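You operate a simulated robot arm through the tools that you are given. There is no shell and no other tool. Be economical: measure what you need, move in short steps, check, and stop when the job is done.

You are at the controls of a simulated robot arm. One attempt, no reset.

Task
Put one 35 g portion and one yolk in the TASTE cup.
Fine: the cup stays on the slide, pulled out.

The check looks at the end state, three seconds after you hand in, the way a careful person would. Anything else that was tipped, shoved, dropped, spilled or broken makes it a failure.

Robot
A 7-joint arm with a two-finger parallel gripper, fixed in place. Base frame: the origin is at the foot of the arm, x ahead of it, y to its left, z up; the work surface is at about z = 0. Units: mm, degrees, N and s.
With the tool pointing down near the work surface it reaches from about 240 to 620 mm from the base axis. Its first joint turns from -66.0 to 66.0 degrees. Payload 2.6 kg.
The tool frame sits at the grasp point between the pads (the TCP): z along the fingers, y along the line on which they close. The tips reach 30 mm beyond it. Largest opening 94 mm; finger width 28, thickness 10; the body of the gripper, 50 by 96 mm, starts 55 mm behind the TCP.
Orientation is that of the tool frame in the base frame, as a unit quaternion [x, y, z, w]. With the fingers straight down and closing along the base's y, the tool's x points along the base's -x, its y along +y and its z along -z.

Tools
- The arm moves only by the tool arm_command. Its arguments are lists of equal length, an entry for each row: "delta_rot": the turn, a rotation vector about the base's x, y, z in degrees, a list of three; "translation": the shift along the base's x, y, z in m, a list of three; "hand": the finger opening in m, from 0 to 0.094. In form: {"delta_rot": [[wx, wy, wz], ...], "translation": [[tx, ty, tz], ...], "hand": [hand, ...]}. A call has 1 to 12 rows; each row shifts and turns the commanded pose from where the row before left it. A row lasts 0.2 s, in which the tool goes at most 50 mm and 8.6 degrees; a call with a longer step from one row to the next is refused whole, and so is a gripper value outside its range. Where a pose cannot be reached the arm comes as near as it can. A force on the tool above 70 N (or 10 N above the force at the start of the call, whichever is more), or a blocked arm, ends the call early, and 0.2 s more pass. The fingers move at their own pace (about 72 mm/s each) and stop on an object; they squeeze with about 42 N. The grip force told is the motor's: it shows also when the fingers shut on nothing. Time passes only in rows, and 0.2 s behind the last, so rows that do not move let the fingers close. It gives the time, the measured TCP pose, the force on the tool (base axes), the opening and the grip force at its end, in the units of the frame above (readings bear some noise), with the torque about the TCP (base axes, N m) and any sound that the robot's microphone picked up, and new pictures: "show" is both (left out), scene, wrist or none.
- Cameras (640 x 400 px; columns grow to the right, rows downward): "scene" is fixed at [26.8, 403.4, 582.2]; the picture's right is [-0.90, -0.44, 0.00], its down [-0.20, 0.41, -0.89] and it looks along [0.39, -0.80, -0.46] (base axes); focal length 370 px, centre (320, 200). "wrist" rides on the gripper at [76, 14, -102] in the tool frame; the picture's right is [-0.18, 0.98, 0.00], its down [-0.75, -0.14, -0.64] and it looks along [-0.63, -0.12, 0.77] (tool axes); focal length 243 px, centre (320, 200). There is no depth. A picture from a camera that has moved, and an enlarged one, comes with that camera's place and axes in the base frame and with its lens. The place of the scene camera against the robot may be out by one fixed shift of up to 25 mm in any direction.
- close_up(camera, box): a new picture of the part [left, top, right, bottom] of that camera's present view, enlarged. It takes no simulated time.
- finish_job(): hands the job in; it is judged then, once.

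Go step by step. Nothing tells you positions but the pictures and the camera data: compare them with the known pose of the tool, close in by small moves and look again before you grip or let go. The budget is 120 turns and 200 pictures, counting those below and the enlarged ones. Unless the task says otherwise, let go and move clear before handing in, and close with one line.

The tools are called after ">>>" as name(argument=value, ...) on one line, values as JSON. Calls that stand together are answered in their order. arm_command: Moves the arm, as the interface text tells. Its arguments: {"type":"object","properties":{"delta_rot":{"type":"array","items":{"type":"array","items":{"type":"number"}}},"translation":{"type":"array","items":{"type":"array","items":{"type":"number"}}},"hand":{"type":"array","items":{"type":"number"}},"show":{"type":"string","enum":["both","scene","wrist","none"]}},"required":["delta_rot","translation","hand"]} The other tools are called the same way: close_up (camera, box) takes an enlarged picture of a part of a camera's view; finish_job () hands the job in.

At the start:

```text
time: 0.0
tcp_pos: [291.5, -213.8, 361.1]
tcp_rot: [0.0, 1.0, 0.0, -0.001]
wrist_force: [1.1, 0.5, 0.7]
ft_torque: [0.01, 0.0, 0.03]
width: 94.2
grasp_force: 0.0
```

scene: 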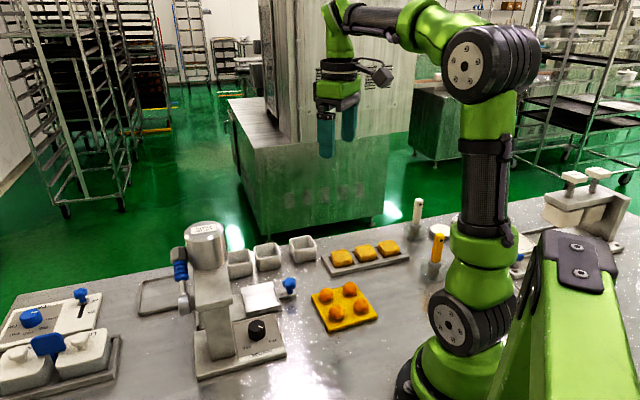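
wrist: 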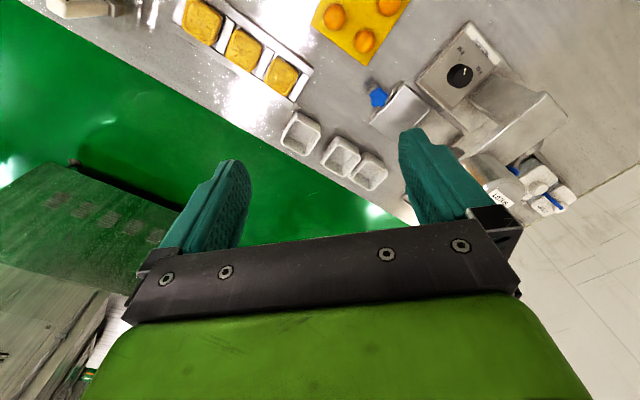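

I see a bench with a dispenser, three cups, a yolk tray, yellow blocks and other devices. I'll take enlarged views first to identify everything.

>>> close_up(camera="scene", box=[130, 210, 330, 390])

>>> close_up(camera="scene", box=[0, 270, 140, 400])

>>> close_up(camera="scene", box=[280, 180, 460, 340])

>>> close_up(camera="wrist", box=[260, 0, 600, 230])

>>> close_up(camera="scene", box=[500, 150, 640, 290])

```text
2.22 times, centred on (230, 300) of scene
camera zoom: at [26.8, 403.4, 582.2], right [-0.9, -0.44, 0.0], down [-0.2, 0.41, -0.89], along [0.39, -0.8, -0.46], focal length 823 px, centre (520, -22)
```

zoom: 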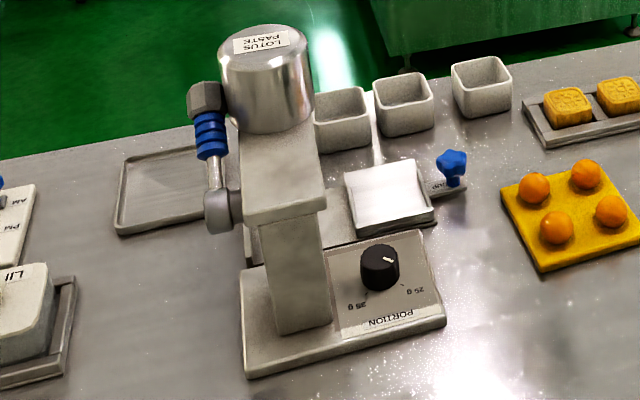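

```text
3.08 times, centred on (70, 335) of scene
camera zoom: at [26.8, 403.4, 582.2], right [-0.9, -0.44, 0.0], down [-0.2, 0.41, -0.89], along [0.39, -0.8, -0.46], focal length 1139 px, centre (1089, -215)
```

zoom: 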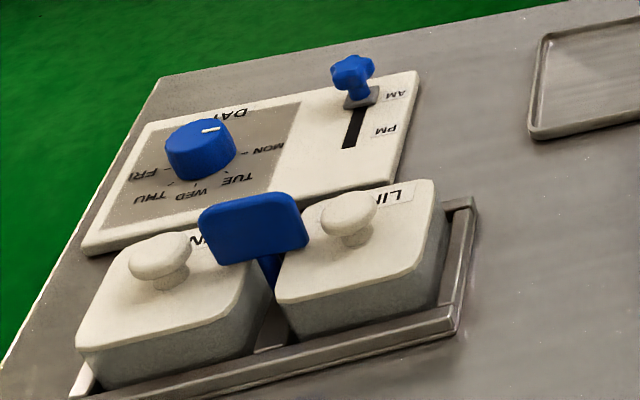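

```text
2.50 times, centred on (370, 260) of scene
camera zoom: at [26.8, 403.4, 582.2], right [-0.9, -0.44, 0.0], down [-0.2, 0.41, -0.89], along [0.39, -0.8, -0.46], focal length 926 px, centre (195, 50)
```

zoom: 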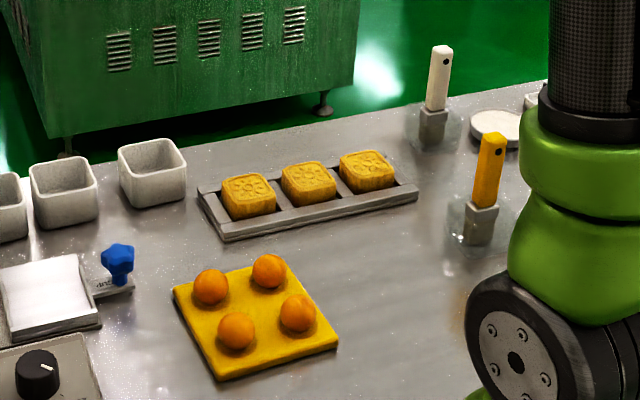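

```text
1.74 times, centred on (430, 115) of wrist
camera zoom: at [215.6, -199.7, 462.6], right [0.18, 0.98, 0.0], down [0.75, -0.14, 0.64], along [0.63, -0.12, -0.77], focal length 422 px, centre (129, 348)
```

zoom: 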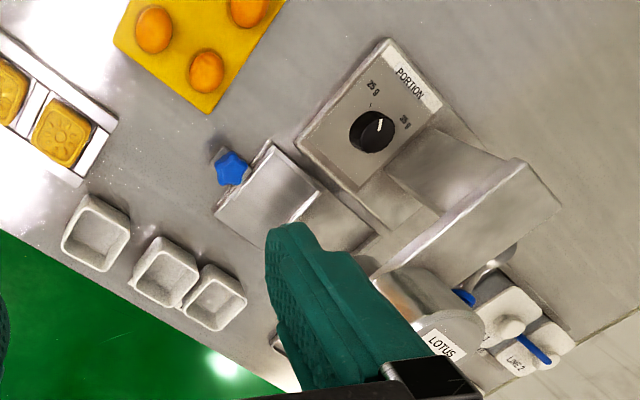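

```text
2.86 times, centred on (570, 220) of scene
camera zoom: at [26.8, 403.4, 582.2], right [-0.9, -0.44, 0.0], down [-0.2, 0.41, -0.89], along [0.39, -0.8, -0.46], focal length 1058 px, centre (-394, 143)
```

zoom: 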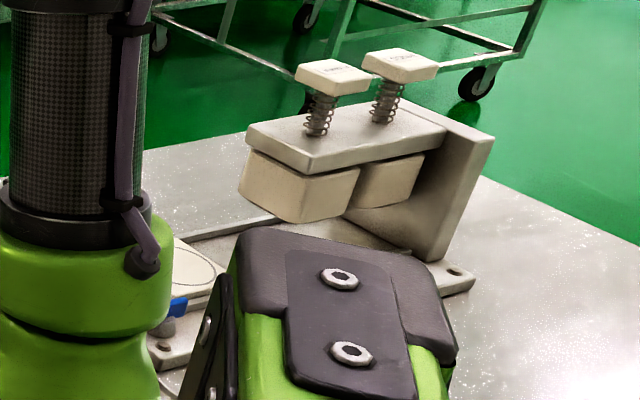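

I need detail on the slide, its label and the portion knob.

>>> close_up(camera="scene", box=[225, 265, 305, 355])

>>> close_up(camera="scene", box=[215, 225, 325, 290])

>>> close_up(camera="wrist", box=[360, 50, 520, 150])

>>> close_up(camera="wrist", box=[270, 80, 430, 220])

>>> close_up(camera="scene", box=[160, 210, 240, 360])

```text
4.44 times, centred on (265, 310) of scene
camera zoom: at [26.8, 403.4, 582.2], right [-0.9, -0.44, 0.0], down [-0.2, 0.41, -0.89], along [0.39, -0.8, -0.46], focal length 1646 px, centre (564, -289)
```

zoom: 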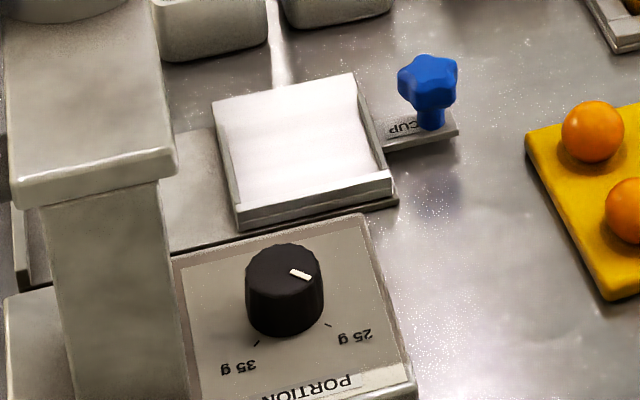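

```text
5.82 times, centred on (270, 258) of scene
camera zoom: at [26.8, 403.4, 582.2], right [-0.9, -0.44, 0.0], down [-0.2, 0.41, -0.89], along [0.39, -0.8, -0.46], focal length 2154 px, centre (611, -134)
```

zoom: 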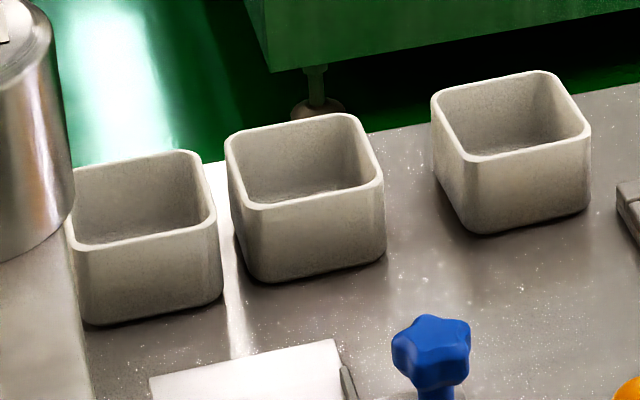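

```text
4.00 times, centred on (440, 100) of wrist
camera zoom: at [215.6, -199.7, 462.6], right [0.18, 0.98, 0.0], down [0.75, -0.14, 0.64], along [0.63, -0.12, -0.77], focal length 970 px, centre (-160, 600)
```

zoom: 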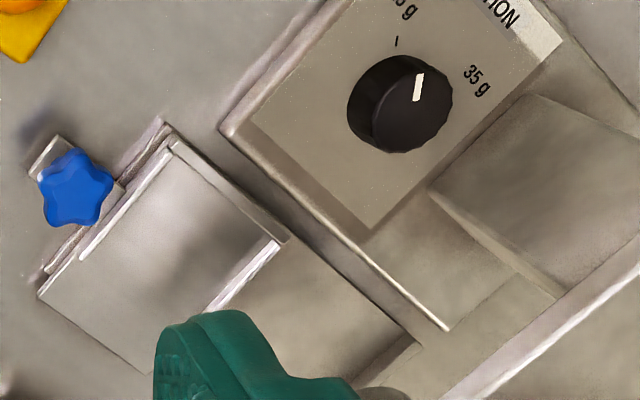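

```text
2.86 times, centred on (350, 150) of wrist
camera zoom: at [215.6, -199.7, 462.6], right [0.18, 0.98, 0.0], down [0.75, -0.14, 0.64], along [0.63, -0.12, -0.77], focal length 693 px, centre (234, 343)
```

zoom: 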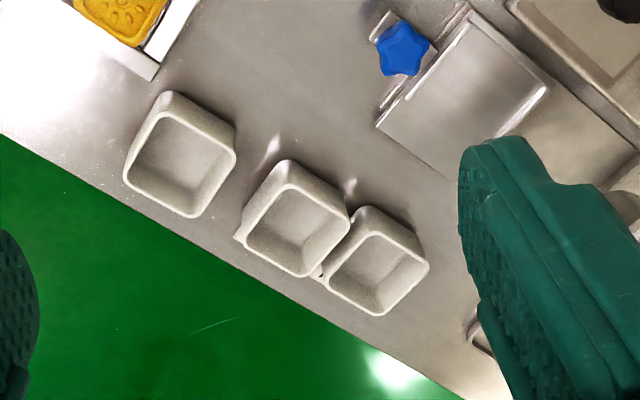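

```text
2.67 times, centred on (200, 285) of scene
camera zoom: at [26.8, 403.4, 582.2], right [-0.9, -0.44, 0.0], down [-0.2, 0.41, -0.89], along [0.39, -0.8, -0.46], focal length 987 px, centre (640, -27)
```

zoom: 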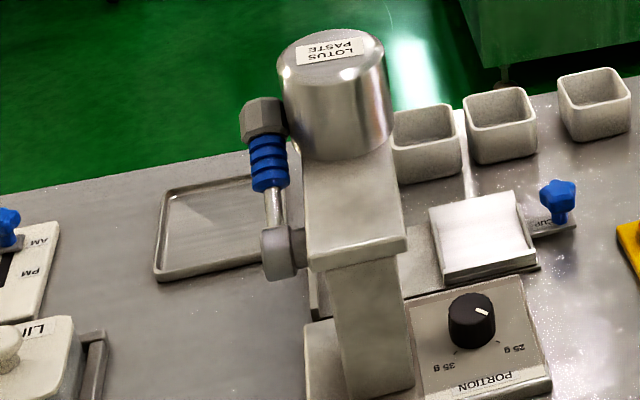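

The cup labels aren't visible from here. I'll swing the wrist camera round to the far side of the cups to read them, keeping high.

>>> arm_command(delta_rot=[[0, 0, 8.5], [0, 0, 8.5], [0, 0, 8.5], [0, 0, 8.5], [0, 0, 8.5], [0, 0, 8.5], [0, 0, 8.5], [0, 0, 8.5], [0, 0, 8.5], [0, 0, 8.5], [0, 0, 8.5], [0, 0, 8.5]], translation=[[0.017, -0.004, -0.002], [0.017, -0.004, -0.002], [0.017, -0.004, -0.002], [0.017, -0.004, -0.002], [0.017, -0.004, -0.002], [0.017, -0.004, -0.002], [0.017, -0.004, -0.002], [0.017, -0.004, -0.002], [0.017, -0.004, -0.002], [0.017, -0.004, -0.002], [0.017, -0.004, -0.002], [0.017, -0.004, -0.002]], hand=[0.094, 0.094, 0.094, 0.094, 0.094, 0.094, 0.094, 0.094, 0.094, 0.094, 0.094, 0.094], show="wrist")

```text
time: 2.6
tcp_pos: [468.1, -251.8, 331.4]
tcp_rot: [0.774, -0.633, 0.009, -0.004]
wrist_force: [-0.1, 0.6, 0.3]
ft_torque: [-0.03, 0.02, 0.01]
width: 94.2
grasp_force: 0.1
out of reach, approached as far as the arm can: row 11, 12
camera wrist: at [466.9, -327.9, 433.8], right [-1.0, -0.01, -0.02], down [-0.02, 0.77, 0.64], along [0.01, 0.64, -0.77], focal length 243 px, centre (320, 200)
```

wrist: 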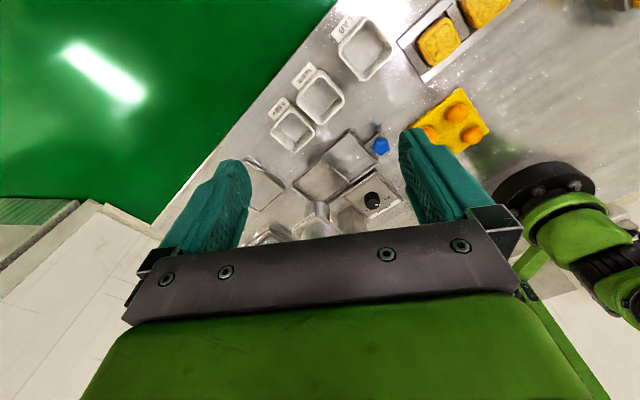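

Label tabs show on the far faces of the cups, so I'll zoom in on them.

>>> close_up(camera="wrist", box=[260, 0, 400, 160])

>>> close_up(camera="wrist", box=[250, 120, 430, 240])

```text
2.50 times, centred on (330, 80) of wrist
camera zoom: at [466.9, -327.9, 433.8], right [-1.0, -0.01, -0.02], down [-0.02, 0.77, 0.64], along [0.01, 0.64, -0.77], focal length 606 px, centre (295, 500)
```

zoom: 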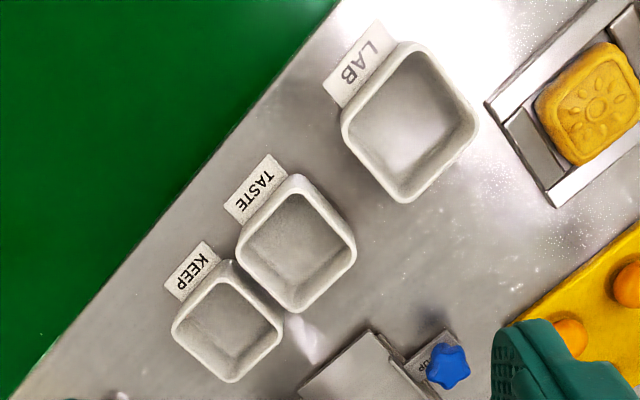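

```text
3.33 times, centred on (340, 180) of wrist
camera zoom: at [466.9, -327.9, 433.8], right [-1.0, -0.01, -0.02], down [-0.02, 0.77, 0.64], along [0.01, 0.64, -0.77], focal length 809 px, centre (253, 267)
```

zoom: 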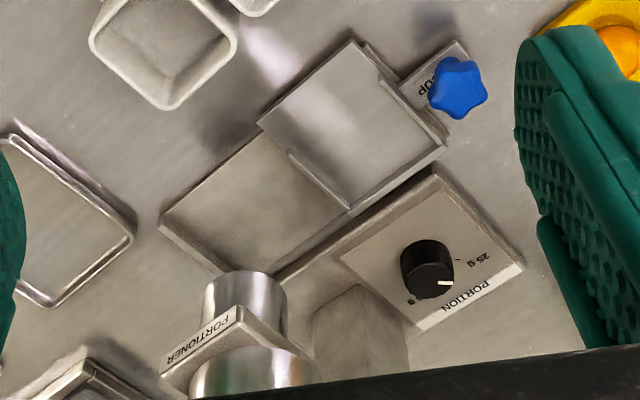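

The middle cup is TASTE, at about (472, -210). The slide seat is at about (415, -87) with its blue knob at (366, -131), and the portion dial is near (362, 0). I'll move closer to see the slide and dial.

>>> arm_command(delta_rot=[[0, 0, 0], [0, 0, 0], [0, 0, 0], [0, 0, 0], [0, 0, 0], [0, 0, 0], [0, 0, 0]], translation=[[-0.018, 0.0237, -0.0168], [-0.018, 0.0237, -0.0168], [-0.018, 0.0237, -0.0168], [-0.018, 0.0237, -0.0168], [-0.018, 0.0237, -0.0168], [-0.018, 0.0237, -0.0168], [0, 0, 0]], hand=[0.094, 0.094, 0.094, 0.094, 0.094, 0.094, 0.094], show="both")

```text
time: 4.2
tcp_pos: [359.3, -106.9, 231.6]
tcp_rot: [0.777, -0.63, 0.0, 0.0]
wrist_force: [0.6, -0.8, -0.4]
ft_torque: [0.0, 0.0, -0.01]
width: 94.0
grasp_force: 0.0
camera wrist: at [361.7, -185.0, 333.3], right [-1.0, -0.02, 0.0], down [-0.02, 0.77, 0.64], along [-0.01, 0.64, -0.77], focal length 243 px, centre (320, 200)
```

scene: 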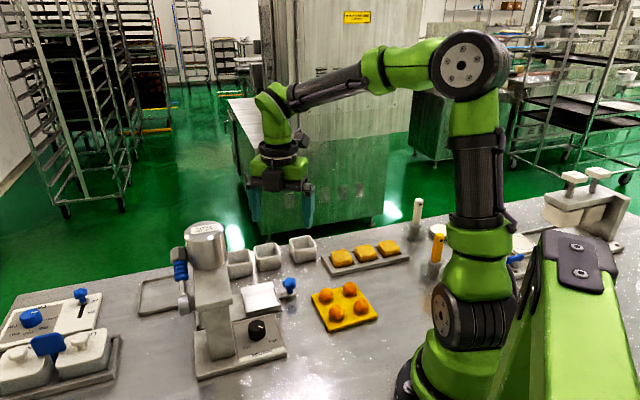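
wrist: 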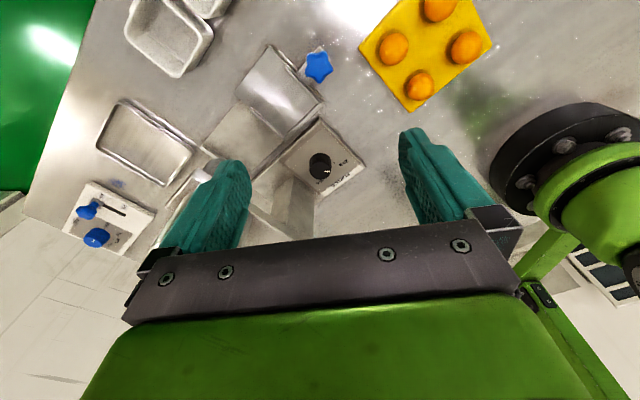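

>>> close_up(camera="wrist", box=[220, 30, 380, 210])

>>> close_up(camera="wrist", box=[290, 130, 370, 200])

>>> close_up(camera="wrist", box=[350, 0, 500, 120])

```text
2.22 times, centred on (300, 120) of wrist
camera zoom: at [361.7, -185.0, 333.3], right [-1.0, -0.02, 0.0], down [-0.02, 0.77, 0.64], along [-0.01, 0.64, -0.77], focal length 539 px, centre (364, 378)
```

zoom: 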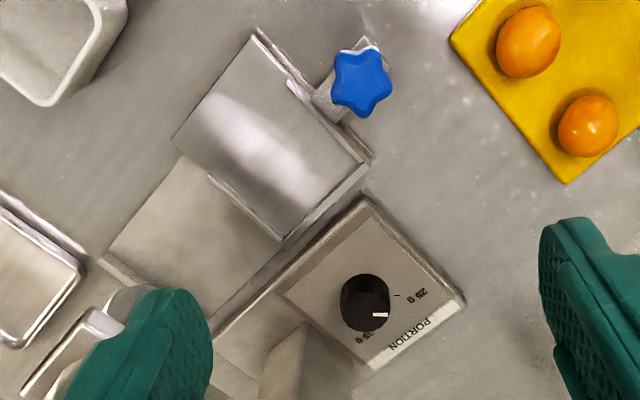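

```text
5.71 times, centred on (330, 165) of wrist
camera zoom: at [361.7, -185.0, 333.3], right [-1.0, -0.02, 0.0], down [-0.02, 0.77, 0.64], along [-0.01, 0.64, -0.77], focal length 1386 px, centre (263, 400)
```

zoom: 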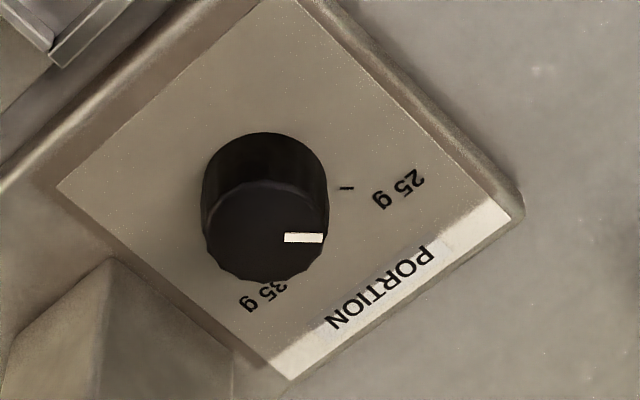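

```text
3.33 times, centred on (425, 60) of wrist
camera zoom: at [361.7, -185.0, 333.3], right [-1.0, -0.02, 0.0], down [-0.02, 0.77, 0.64], along [-0.01, 0.64, -0.77], focal length 809 px, centre (-30, 667)
```

zoom: 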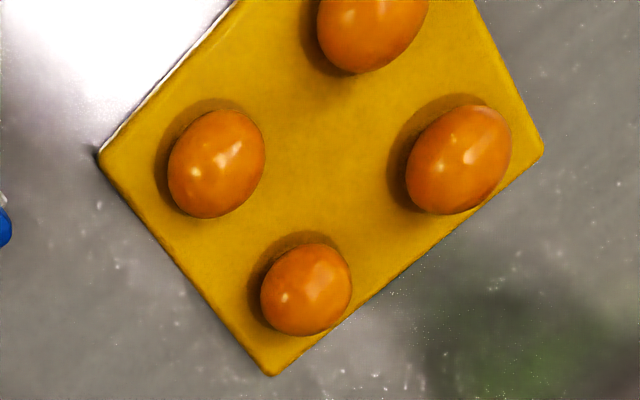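

The dial points at 25 g, toward base -x; 35 g lies toward +y, a clockwise turn of about 90°. The slide is out. I'll turn the tool so the camera faces along the slide direction and look at the head, lever and dial.

>>> arm_command(delta_rot=[[0, 0, -7.5], [0, 0, -7.5], [0, 0, -7.5], [0, 0, -7.5], [0, 0, -7.5], [0, 0, -7.5], [0, 0, 0]], translation=[[-0.003, 0.015, -0.01], [-0.003, 0.015, -0.01], [-0.003, 0.015, -0.01], [-0.003, 0.015, -0.01], [-0.003, 0.015, -0.01], [-0.003, 0.015, -0.01], [0, 0, 0]], hand=[0.094, 0.094, 0.094, 0.094, 0.094, 0.094, 0.094], show="both")

```text
time: 5.8
tcp_pos: [343.5, -18.8, 171.8]
tcp_rot: [-0.476, 0.879, 0.0, 0.0]
wrist_force: [1.1, 1.4, 0.0]
ft_torque: [0.04, -0.01, -0.03]
width: 94.0
grasp_force: 0.1
camera wrist: at [289.7, -75.2, 274.1], right [-0.72, 0.69, 0.0], down [0.53, 0.55, 0.64], along [0.44, 0.46, -0.77], focal length 243 px, centre (320, 200)
```

scene: 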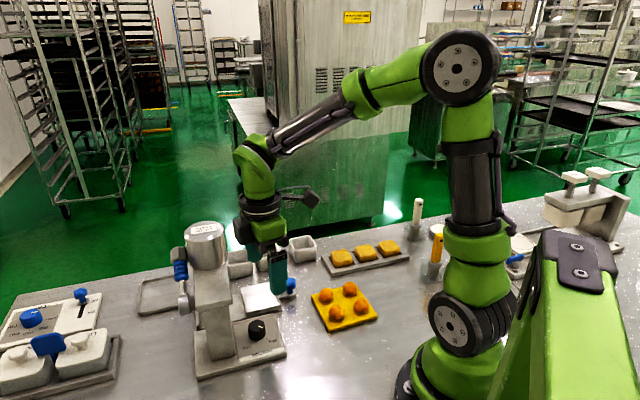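
wrist: 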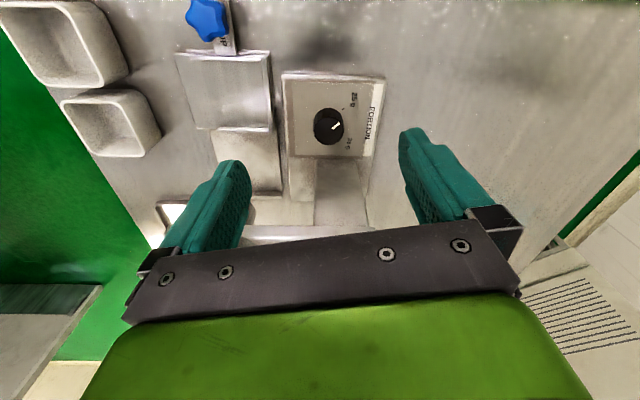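

>>> close_up(camera="wrist", box=[270, 60, 400, 170])

>>> close_up(camera="wrist", box=[150, 0, 400, 250])

>>> close_up(camera="scene", box=[160, 210, 300, 390])

```text
3.64 times, centred on (335, 115) of wrist
camera zoom: at [289.7, -75.2, 274.1], right [-0.72, 0.69, 0.0], down [0.53, 0.55, 0.64], along [0.44, 0.46, -0.77], focal length 882 px, centre (266, 509)
```

zoom: 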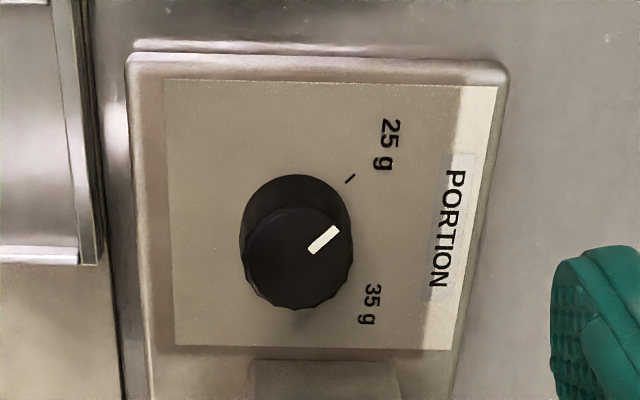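

```text
1.60 times, centred on (275, 125) of wrist
camera zoom: at [289.7, -75.2, 274.1], right [-0.72, 0.69, 0.0], down [0.53, 0.55, 0.64], along [0.44, 0.46, -0.77], focal length 388 px, centre (392, 320)
```

zoom: 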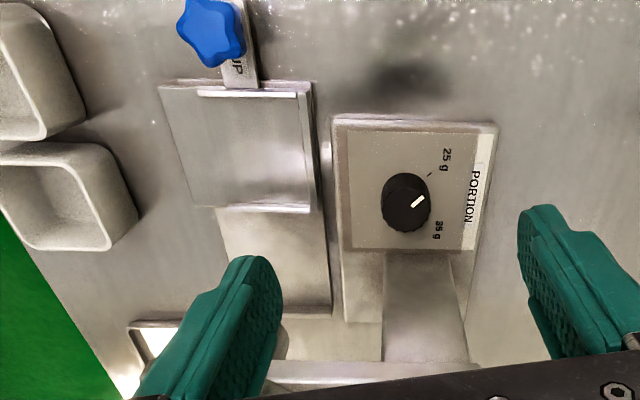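

```text
2.22 times, centred on (230, 300) of scene
camera zoom: at [26.8, 403.4, 582.2], right [-0.9, -0.44, 0.0], down [-0.2, 0.41, -0.89], along [0.39, -0.8, -0.46], focal length 823 px, centre (520, -22)
```

zoom: 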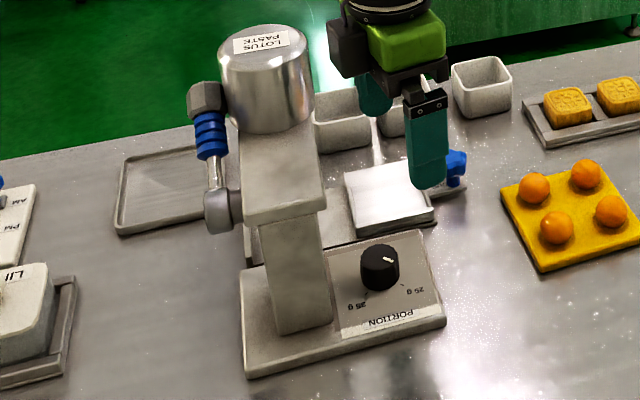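

The dial's knob centre is about (355, 4), top near z 40, 30 mm across. I'll position above it with a slight backward tilt to keep the gripper body off the column.

>>> arm_command(delta_rot=[[0, 0, 8], [0, 0, 3], [5.56, -2.25, 0], [5.56, -2.25, 0], [0, 0, 0]], translation=[[0.0025, 0.0045, -0.018], [0.0025, 0.0045, -0.018], [0.0025, 0.0048, -0.018], [0.0023, 0.0048, -0.018], [0, 0, 0]], hand=[0.06, 0.06, 0.06, 0.06, 0.06], show="both")

```text
time: 7.0
tcp_pos: [351.0, -0.1, 98.9]
tcp_rot: [-0.556, 0.825, 0.058, 0.087]
wrist_force: [0.4, -0.1, -0.1]
ft_torque: [0.03, -0.02, 0.01]
width: 59.8
grasp_force: 0.0
camera wrist: at [302.2, -84.2, 182.3], right [-0.84, 0.54, 0.04], down [0.36, 0.51, 0.79], along [0.4, 0.68, -0.62], focal length 243 px, centre (320, 200)
```

scene: 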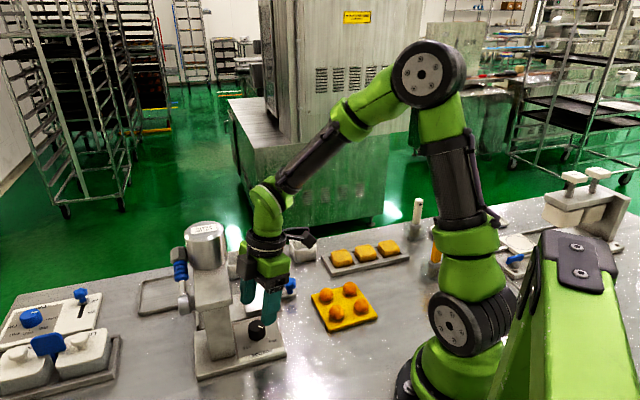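
wrist: 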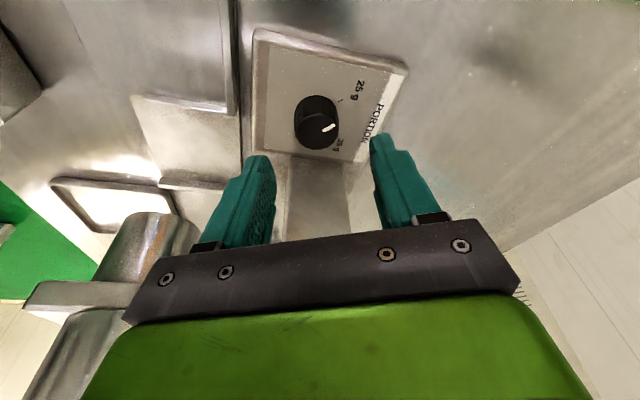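

Alignment looks right (knob at about (354, 3)). I'll descend and close.

>>> arm_command(delta_rot=[[0, 0, 0], [0, 0, 0], [0, 0, 0], [0, 0, 0], [0, 0, 0], [0, 0, 0], [0, 0, 0]], translation=[[0, 0, -0.015], [0, 0, -0.015], [0.001, 0, -0.013], [0, 0, 0], [0, 0, 0], [0, 0, 0], [0, 0, 0]], hand=[0.06, 0.06, 0.06, 0.06, 0.02, 0.02, 0.02], show="both")

```text
time: 8.6
tcp_pos: [353.1, -0.6, 55.3]
tcp_rot: [-0.555, 0.825, 0.057, 0.088]
wrist_force: [7.2, -1.6, -12.4]
ft_torque: [-0.2, -0.16, -0.05]
width: 31.4
grasp_force: 44.6
camera wrist: at [304.0, -84.1, 139.1], right [-0.84, 0.54, 0.04], down [0.36, 0.51, 0.78], along [0.4, 0.68, -0.62], focal length 243 px, centre (320, 200)
```

scene: 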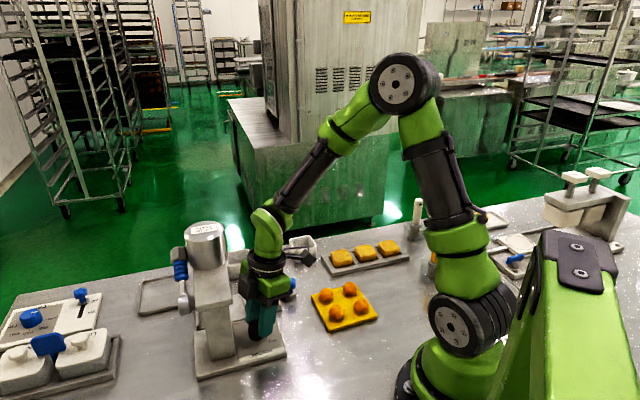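
wrist: 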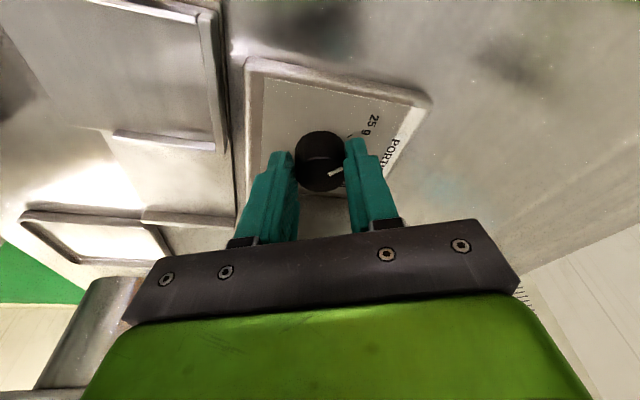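

Gripped at 31 mm. Now I'll turn clockwise 46°.

>>> arm_command(delta_rot=[[0, 0, -7.7], [0, 0, -7.7], [0, 0, -7.7], [0, 0, -7.7], [0, 0, -7.7], [0, 0, -7.7], [0, 0, 0]], translation=[[-0.0004, 0.0004, 0], [-0.0004, 0.0004, 0], [-0.0004, 0.0004, 0], [-0.0004, 0.0004, 0], [-0.0004, 0.0004, 0], [-0.0004, 0.0004, 0], [0, 0, 0]], hand=[0.02, 0.02, 0.02, 0.02, 0.02, 0.02, 0.02], show="wrist")

```text
time: 10.2
tcp_pos: [348.0, 4.6, 55.3]
tcp_rot: [-0.187, 0.977, 0.024, 0.099]
wrist_force: [-28.6, 22.6, 23.0]
ft_torque: [0.79, 0.79, 0.28]
width: 31.6
grasp_force: 45.2
camera wrist: at [255.5, -18.3, 139.7], right [-0.2, 0.98, 0.04], down [0.62, 0.09, 0.78], along [0.76, 0.18, -0.63], focal length 243 px, centre (320, 200)
```

wrist: 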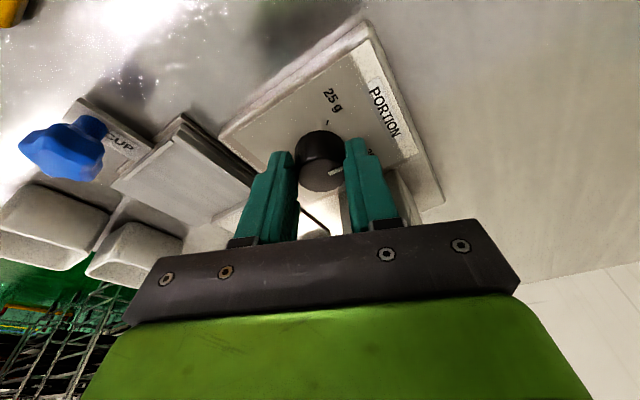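

The knob followed (about 46°). I'll release, swing back, and re-grip.

>>> arm_command(delta_rot=[[0, 0, 0], [0, 0, 0], [0, 0, 7.7], [0, 0, 7.7], [0, 0, 7.7], [0, 0, 7.7], [0, 0, 7.7], [0, 0, 7.7], [0, 0, 0]], translation=[[0, 0, 0], [0, 0, 0], [0.0004, -0.0004, 0.0003], [0.0004, -0.0004, 0], [0.0004, -0.0004, 0], [0.0004, -0.0004, 0], [0.0004, -0.0004, 0], [0.0004, -0.0004, 0], [0, 0, 0]], hand=[0.06, 0.06, 0.06, 0.06, 0.06, 0.06, 0.06, 0.06, 0.06], show="wrist")

>>> close_up(camera="wrist", box=[230, 40, 450, 220])

```text
time: 12.2
tcp_pos: [354.1, -1.1, 55.6]
tcp_rot: [-0.557, 0.824, 0.058, 0.086]
wrist_force: [-0.4, -0.1, 0.6]
ft_torque: [-0.01, 0.03, -0.05]
width: 60.0
grasp_force: 0.0
camera wrist: at [304.3, -84.3, 139.5], right [-0.84, 0.53, 0.04], down [0.36, 0.51, 0.78], along [0.4, 0.68, -0.62], focal length 243 px, centre (320, 200)
```

wrist: 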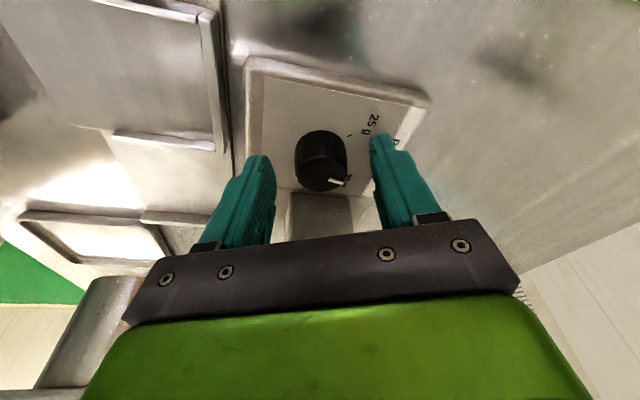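

```text
2.22 times, centred on (340, 130) of wrist
camera zoom: at [304.3, -84.3, 139.5], right [-0.84, 0.53, 0.04], down [0.36, 0.51, 0.78], along [0.4, 0.68, -0.62], focal length 539 px, centre (276, 356)
```

zoom: 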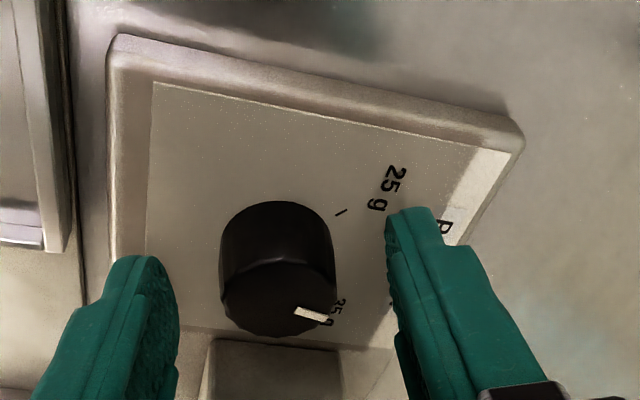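

>>> close_up(camera="wrist", box=[285, 110, 375, 200])

>>> close_up(camera="scene", box=[230, 300, 300, 370])

```text
4.44 times, centred on (330, 155) of wrist
camera zoom: at [304.3, -84.3, 139.5], right [-0.84, 0.53, 0.04], down [0.36, 0.51, 0.78], along [0.4, 0.68, -0.62], focal length 1078 px, centre (276, 400)
```

zoom: 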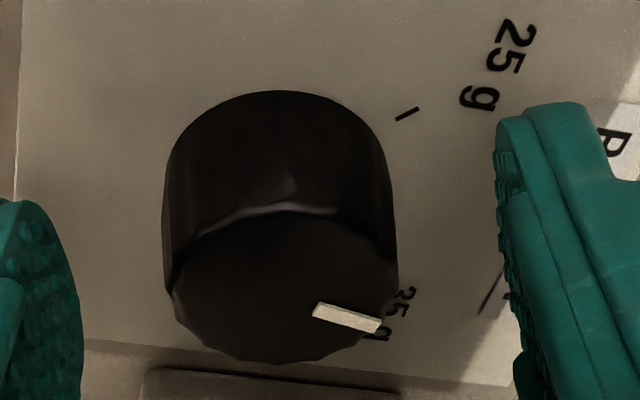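

```text
5.71 times, centred on (265, 335) of scene
camera zoom: at [26.8, 403.4, 582.2], right [-0.9, -0.44, 0.0], down [-0.2, 0.41, -0.89], along [0.39, -0.8, -0.46], focal length 2116 px, centre (634, -571)
```

zoom: 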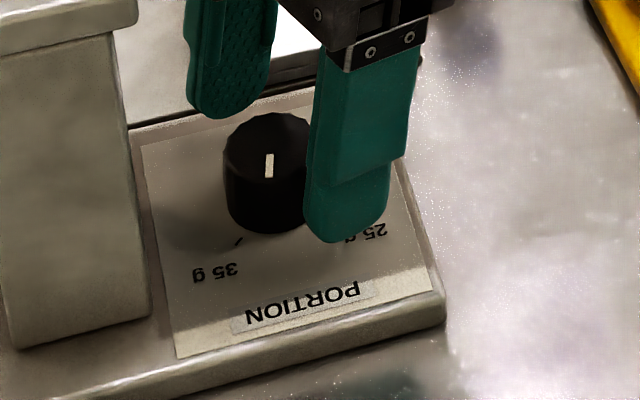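

The pointer is now at about 122° azimuth, and the 35 g mark is at about 89°. I'll re-grip and turn another 34°.

>>> arm_command(delta_rot=[[0, 0, 0], [0, 0, 0], [0, 0, 0], [0, 0, -7], [0, 0, -7], [0, 0, -7], [0, 0, -7], [0, 0, -6], [0, 0, 0], [0, 0, 0], [0, 0, 0]], translation=[[0, 0, 0], [0, 0, 0], [0, 0, 0], [0, 0, 0], [0, 0, 0], [0, 0, 0], [0, 0, 0], [0, 0, 0], [0, 0, 0], [0, 0, 0], [0, 0, 0]], hand=[0.02, 0.02, 0.02, 0.02, 0.02, 0.02, 0.02, 0.02, 0.02, 0.06, 0.06], show="wrist")

>>> close_up(camera="wrist", box=[260, 80, 390, 210])

>>> close_up(camera="scene", box=[230, 300, 300, 370])

```text
time: 14.6
tcp_pos: [353.1, 0.7, 56.0]
tcp_rot: [-0.29, 0.951, 0.03, 0.102]
wrist_force: [0.6, -0.3, -1.3]
ft_torque: [-0.03, -0.02, -0.02]
width: 59.9
grasp_force: 0.0
camera wrist: at [265.8, -42.6, 139.9], right [-0.4, 0.92, 0.04], down [0.58, 0.22, 0.79], along [0.71, 0.33, -0.62], focal length 243 px, centre (320, 200)
```

wrist: 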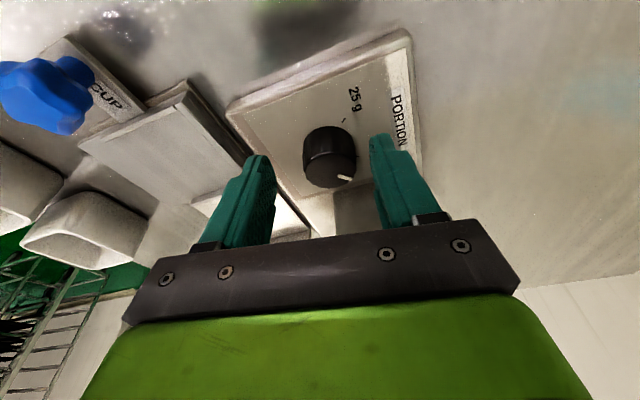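

```text
3.08 times, centred on (325, 145) of wrist
camera zoom: at [265.8, -42.6, 139.9], right [-0.4, 0.92, 0.04], down [0.58, 0.22, 0.79], along [0.71, 0.33, -0.62], focal length 746 px, centre (305, 369)
```

zoom: 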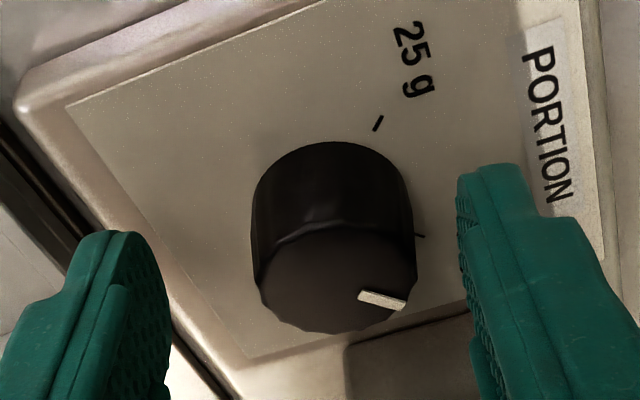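

```text
5.71 times, centred on (265, 335) of scene
camera zoom: at [26.8, 403.4, 582.2], right [-0.9, -0.44, 0.0], down [-0.2, 0.41, -0.89], along [0.39, -0.8, -0.46], focal length 2116 px, centre (634, -571)
```

zoom: 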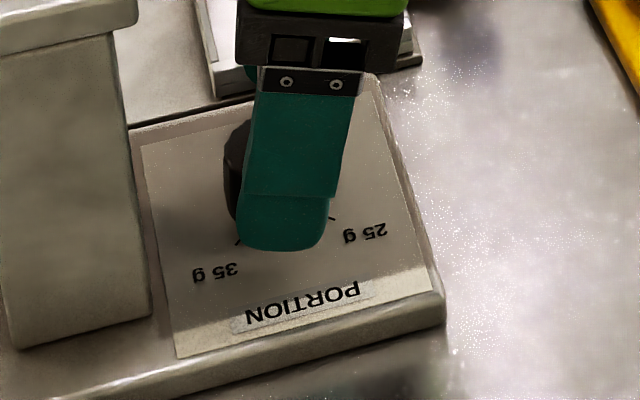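

The pointer is now at about 93°, matching the 35 g tick. I'll lift clear and verify.

>>> arm_command(delta_rot=[[0, 0, 0], [0, 0, 0], [0, 0, 0], [0, 0, 0], [0, 0, 0]], translation=[[0, 0, 0.03], [-0.01, -0.01, 0.04], [-0.01, -0.04, 0.02], [0, -0.04, 0.02], [0, -0.03, 0]], hand=[0.06, 0.06, 0.06, 0.06, 0.06], show="scene")

>>> close_up(camera="scene", box=[230, 300, 300, 370])

>>> close_up(camera="wrist", box=[250, 0, 500, 200])

```text
time: 15.8
tcp_pos: [333.1, -119.7, 168.2]
tcp_rot: [-0.291, 0.951, 0.03, 0.1]
wrist_force: [-0.3, 0.3, -0.4]
ft_torque: [0.0, 0.0, -0.02]
width: 60.1
grasp_force: 0.0
```

scene: 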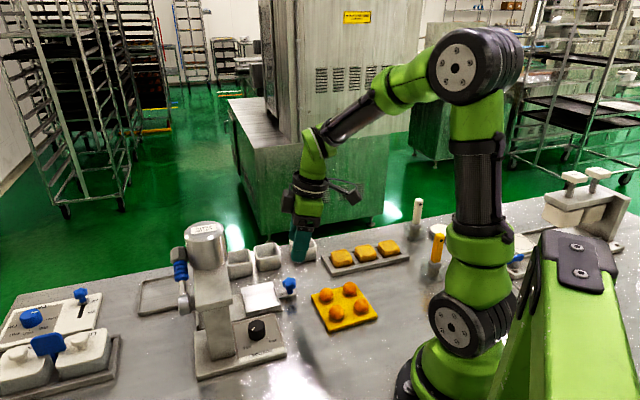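

```text
5.71 times, centred on (265, 335) of scene
camera zoom: at [26.8, 403.4, 582.2], right [-0.9, -0.44, 0.0], down [-0.2, 0.41, -0.89], along [0.39, -0.8, -0.46], focal length 2116 px, centre (634, -571)
```

zoom: 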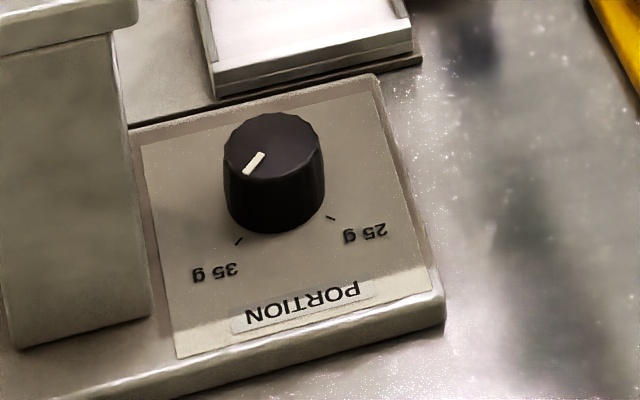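

```text
2.00 times, centred on (375, 100) of wrist
camera zoom: at [246.1, -163.4, 251.3], right [-0.4, 0.92, 0.04], down [0.58, 0.22, 0.78], along [0.71, 0.34, -0.62], focal length 485 px, centre (210, 400)
```

zoom: 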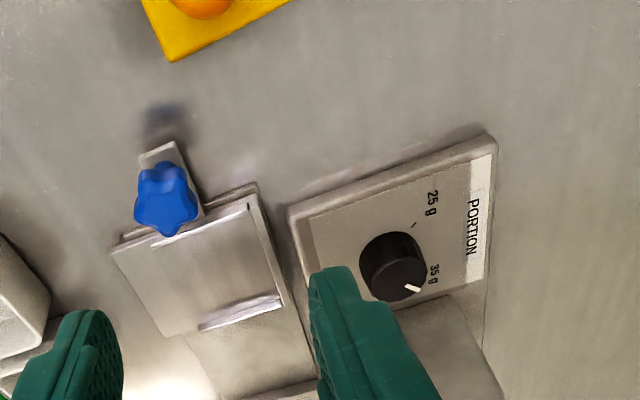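

The dial now matches 35 g. Next is the TASTE cup: I'll straighten the tool, align it with the cup's walls and look from above.

>>> arm_command(delta_rot=[[-3.35, 4.97, 0], [-3.35, 4.97, 0], [0, 0, 7], [0, 0, 6], [0, 0, 0], [0, 0, 0]], translation=[[0.024, -0.014, -0.003], [0.024, -0.014, -0.003], [0.024, -0.014, -0.003], [0.024, -0.014, -0.003], [0.023, -0.014, -0.003], [0, 0, 0]], hand=[0.06, 0.06, 0.06, 0.06, 0.06, 0.06], show="wrist")

>>> close_up(camera="wrist", box=[160, 20, 480, 220])

```text
time: 17.2
tcp_pos: [451.0, -190.7, 151.3]
tcp_rot: [-0.399, 0.917, 0.0, 0.0]
wrist_force: [0.0, -0.3, 0.2]
ft_torque: [0.01, 0.02, -0.03]
width: 60.2
grasp_force: 0.1
camera wrist: at [389.0, -236.5, 254.3], right [-0.59, 0.8, 0.0], down [0.62, 0.46, 0.64], along [0.52, 0.38, -0.77], focal length 243 px, centre (320, 200)
```

wrist: 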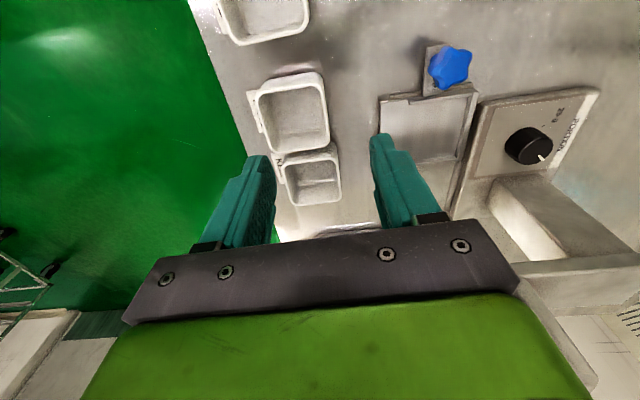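

```text
2.00 times, centred on (320, 120) of wrist
camera zoom: at [389.0, -236.5, 254.3], right [-0.59, 0.8, 0.0], down [0.62, 0.46, 0.64], along [0.52, 0.38, -0.77], focal length 485 px, centre (320, 360)
```

zoom: 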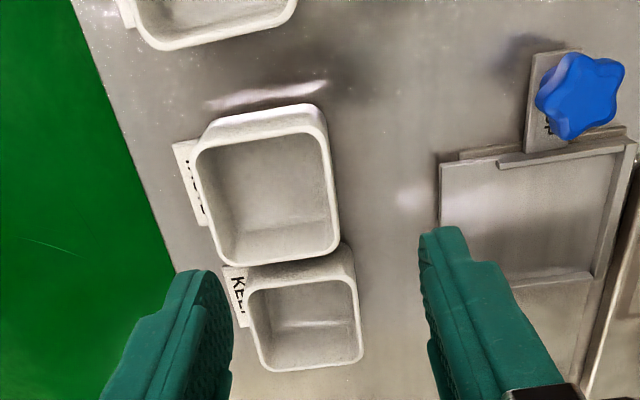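

TASTE's rim centre is about (472, -204), 55 mm square, rim near z 40. I'll grip its front wall with one finger inside and hover first to check.

>>> arm_command(delta_rot=[[0, 0, -4], [0, 0, 0], [0, 0, 0], [0, 0, 0]], translation=[[0.0025, 0.0062, -0.03], [0, 0, -0.03], [0, 0, -0.012], [0, 0, 0]], hand=[0.034, 0.034, 0.034, 0.034], show="both")

>>> close_up(camera="wrist", box=[200, 20, 440, 240])

>>> close_up(camera="scene", box=[220, 180, 340, 300])

```text
time: 18.2
tcp_pos: [453.2, -183.7, 80.4]
tcp_rot: [-0.367, 0.93, -0.001, 0.0]
wrist_force: [0.2, 0.8, -0.3]
ft_torque: [-0.04, 0.02, 0.01]
width: 34.1
grasp_force: 0.0
camera wrist: at [388.8, -225.9, 181.8], right [-0.54, 0.84, 0.0], down [0.65, 0.41, 0.64], along [0.54, 0.34, -0.77], focal length 243 px, centre (320, 200)
```

scene: 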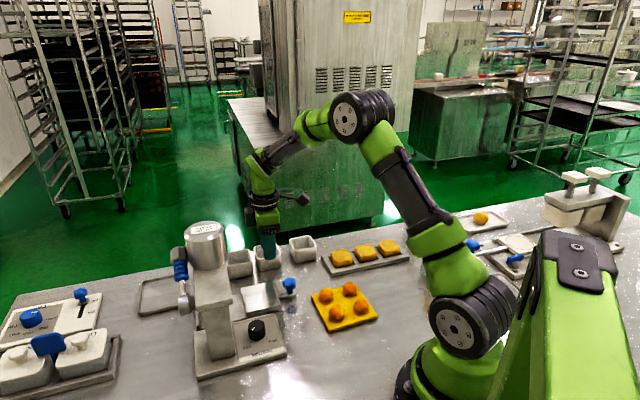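
wrist: 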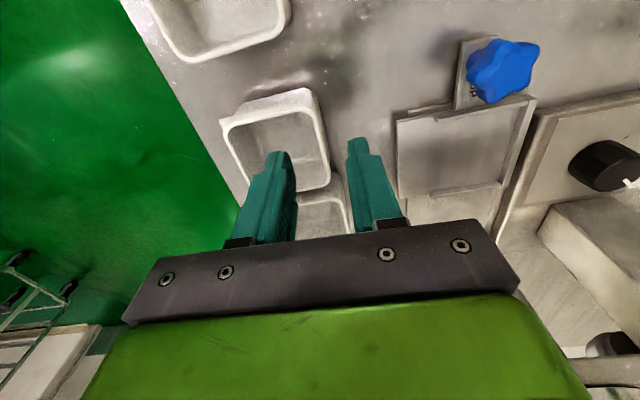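

```text
1.82 times, centred on (320, 130) of wrist
camera zoom: at [388.8, -225.9, 181.8], right [-0.54, 0.84, 0.0], down [0.65, 0.41, 0.64], along [0.54, 0.34, -0.77], focal length 441 px, centre (320, 327)
```

zoom: 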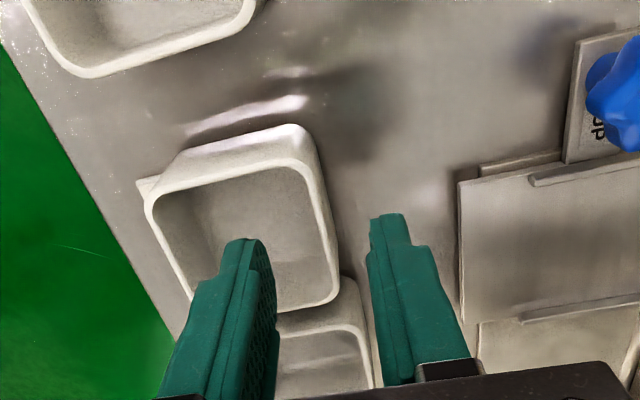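

```text
3.33 times, centred on (280, 240) of scene
camera zoom: at [26.8, 403.4, 582.2], right [-0.9, -0.44, 0.0], down [-0.2, 0.41, -0.89], along [0.39, -0.8, -0.46], focal length 1234 px, centre (453, 67)
```

zoom: 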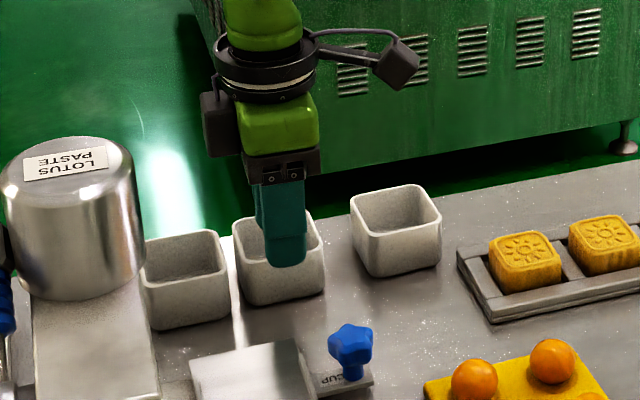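

The hover position matches the front wall midpoint. Descending and gripping.

>>> arm_command(delta_rot=[[0, 0, 0], [0, 0, 0], [0, 0, 0], [0, 0, 0], [0, 0, 0], [0, 0, 0], [0, 0, 0]], translation=[[0.0012, -0.0012, -0.012], [0, 0, -0.01], [0, 0, -0.01], [0, 0, 0], [0, 0, 0], [0, 0, 0], [0, 0, 0]], hand=[0.034, 0.034, 0.034, 0.034, 0.0, 0.0, 0.0], show="both")

```text
time: 19.8
tcp_pos: [455.1, -184.8, 46.0]
tcp_rot: [-0.366, 0.931, 0.0, 0.0]
wrist_force: [-0.2, -0.6, -0.9]
ft_torque: [0.0, -0.02, -0.01]
width: 1.9
grasp_force: 36.1
camera wrist: at [390.2, -227.1, 149.0], right [-0.54, 0.84, 0.0], down [0.65, 0.41, 0.64], along [0.54, 0.34, -0.77], focal length 243 px, centre (320, 200)
```

scene: 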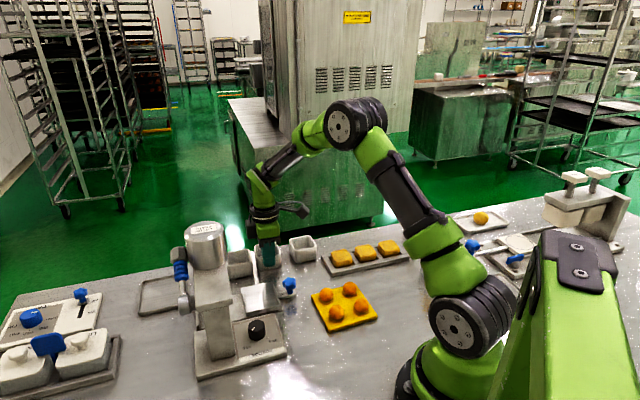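
wrist: 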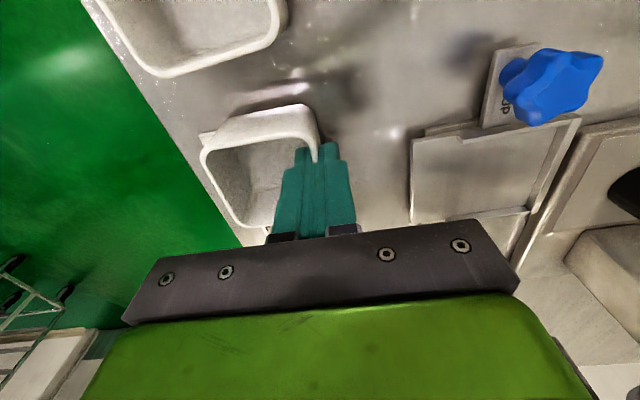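

The width reads 1.9 mm, a thin wall. I'll lift a little to confirm the cup comes along.

>>> arm_command(delta_rot=[[0, 0, 0], [0, 0, 0], [0, 0, 0], [0, 0, 0]], translation=[[0, 0, 0.01], [0, 0, 0.015], [0, 0, 0.02], [0, 0, 0.015]], hand=[0.0, 0.0, 0.0, 0.0], show="both")

>>> close_up(camera="scene", box=[220, 180, 340, 300])

```text
time: 20.8
tcp_pos: [456.7, -185.5, 107.8]
tcp_rot: [-0.367, 0.93, 0.0, -0.001]
wrist_force: [-0.5, 0.2, 0.1]
ft_torque: [0.02, -0.02, -0.03]
width: 1.6
grasp_force: 36.5
camera wrist: at [390.9, -226.6, 208.8], right [-0.54, 0.84, 0.0], down [0.65, 0.41, 0.64], along [0.54, 0.34, -0.77], focal length 243 px, centre (320, 200)
```

scene: 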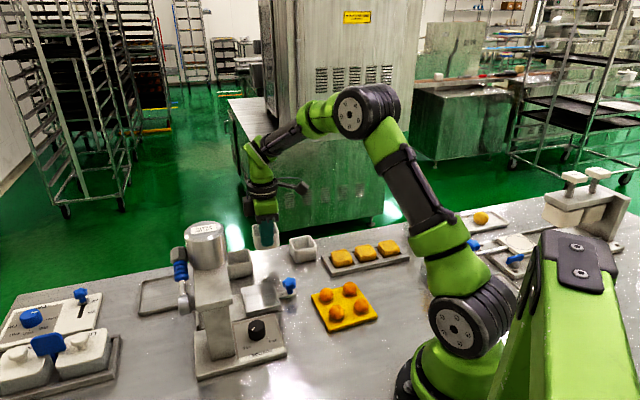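
wrist: 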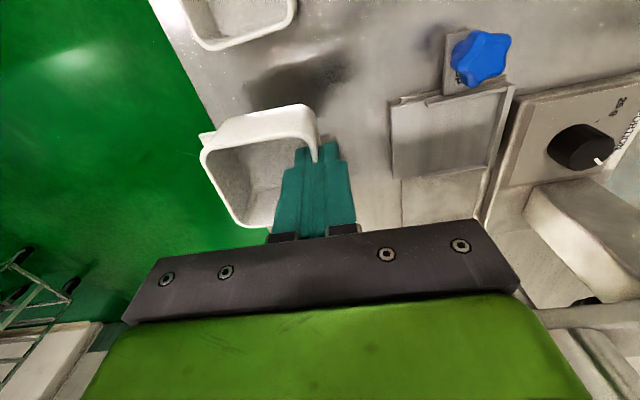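

```text
3.33 times, centred on (280, 240) of scene
camera zoom: at [26.8, 403.4, 582.2], right [-0.9, -0.44, 0.0], down [-0.2, 0.41, -0.89], along [0.39, -0.8, -0.46], focal length 1234 px, centre (453, 67)
```

zoom: 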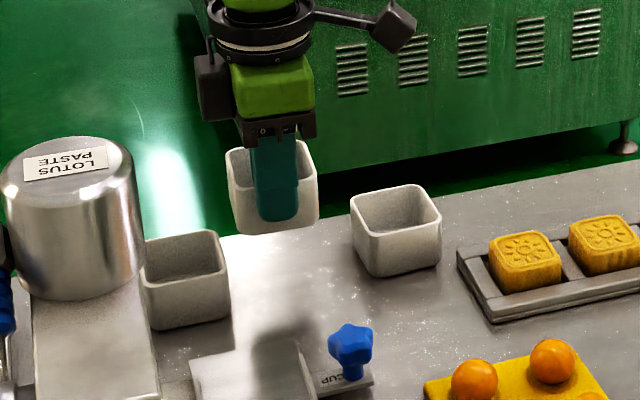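

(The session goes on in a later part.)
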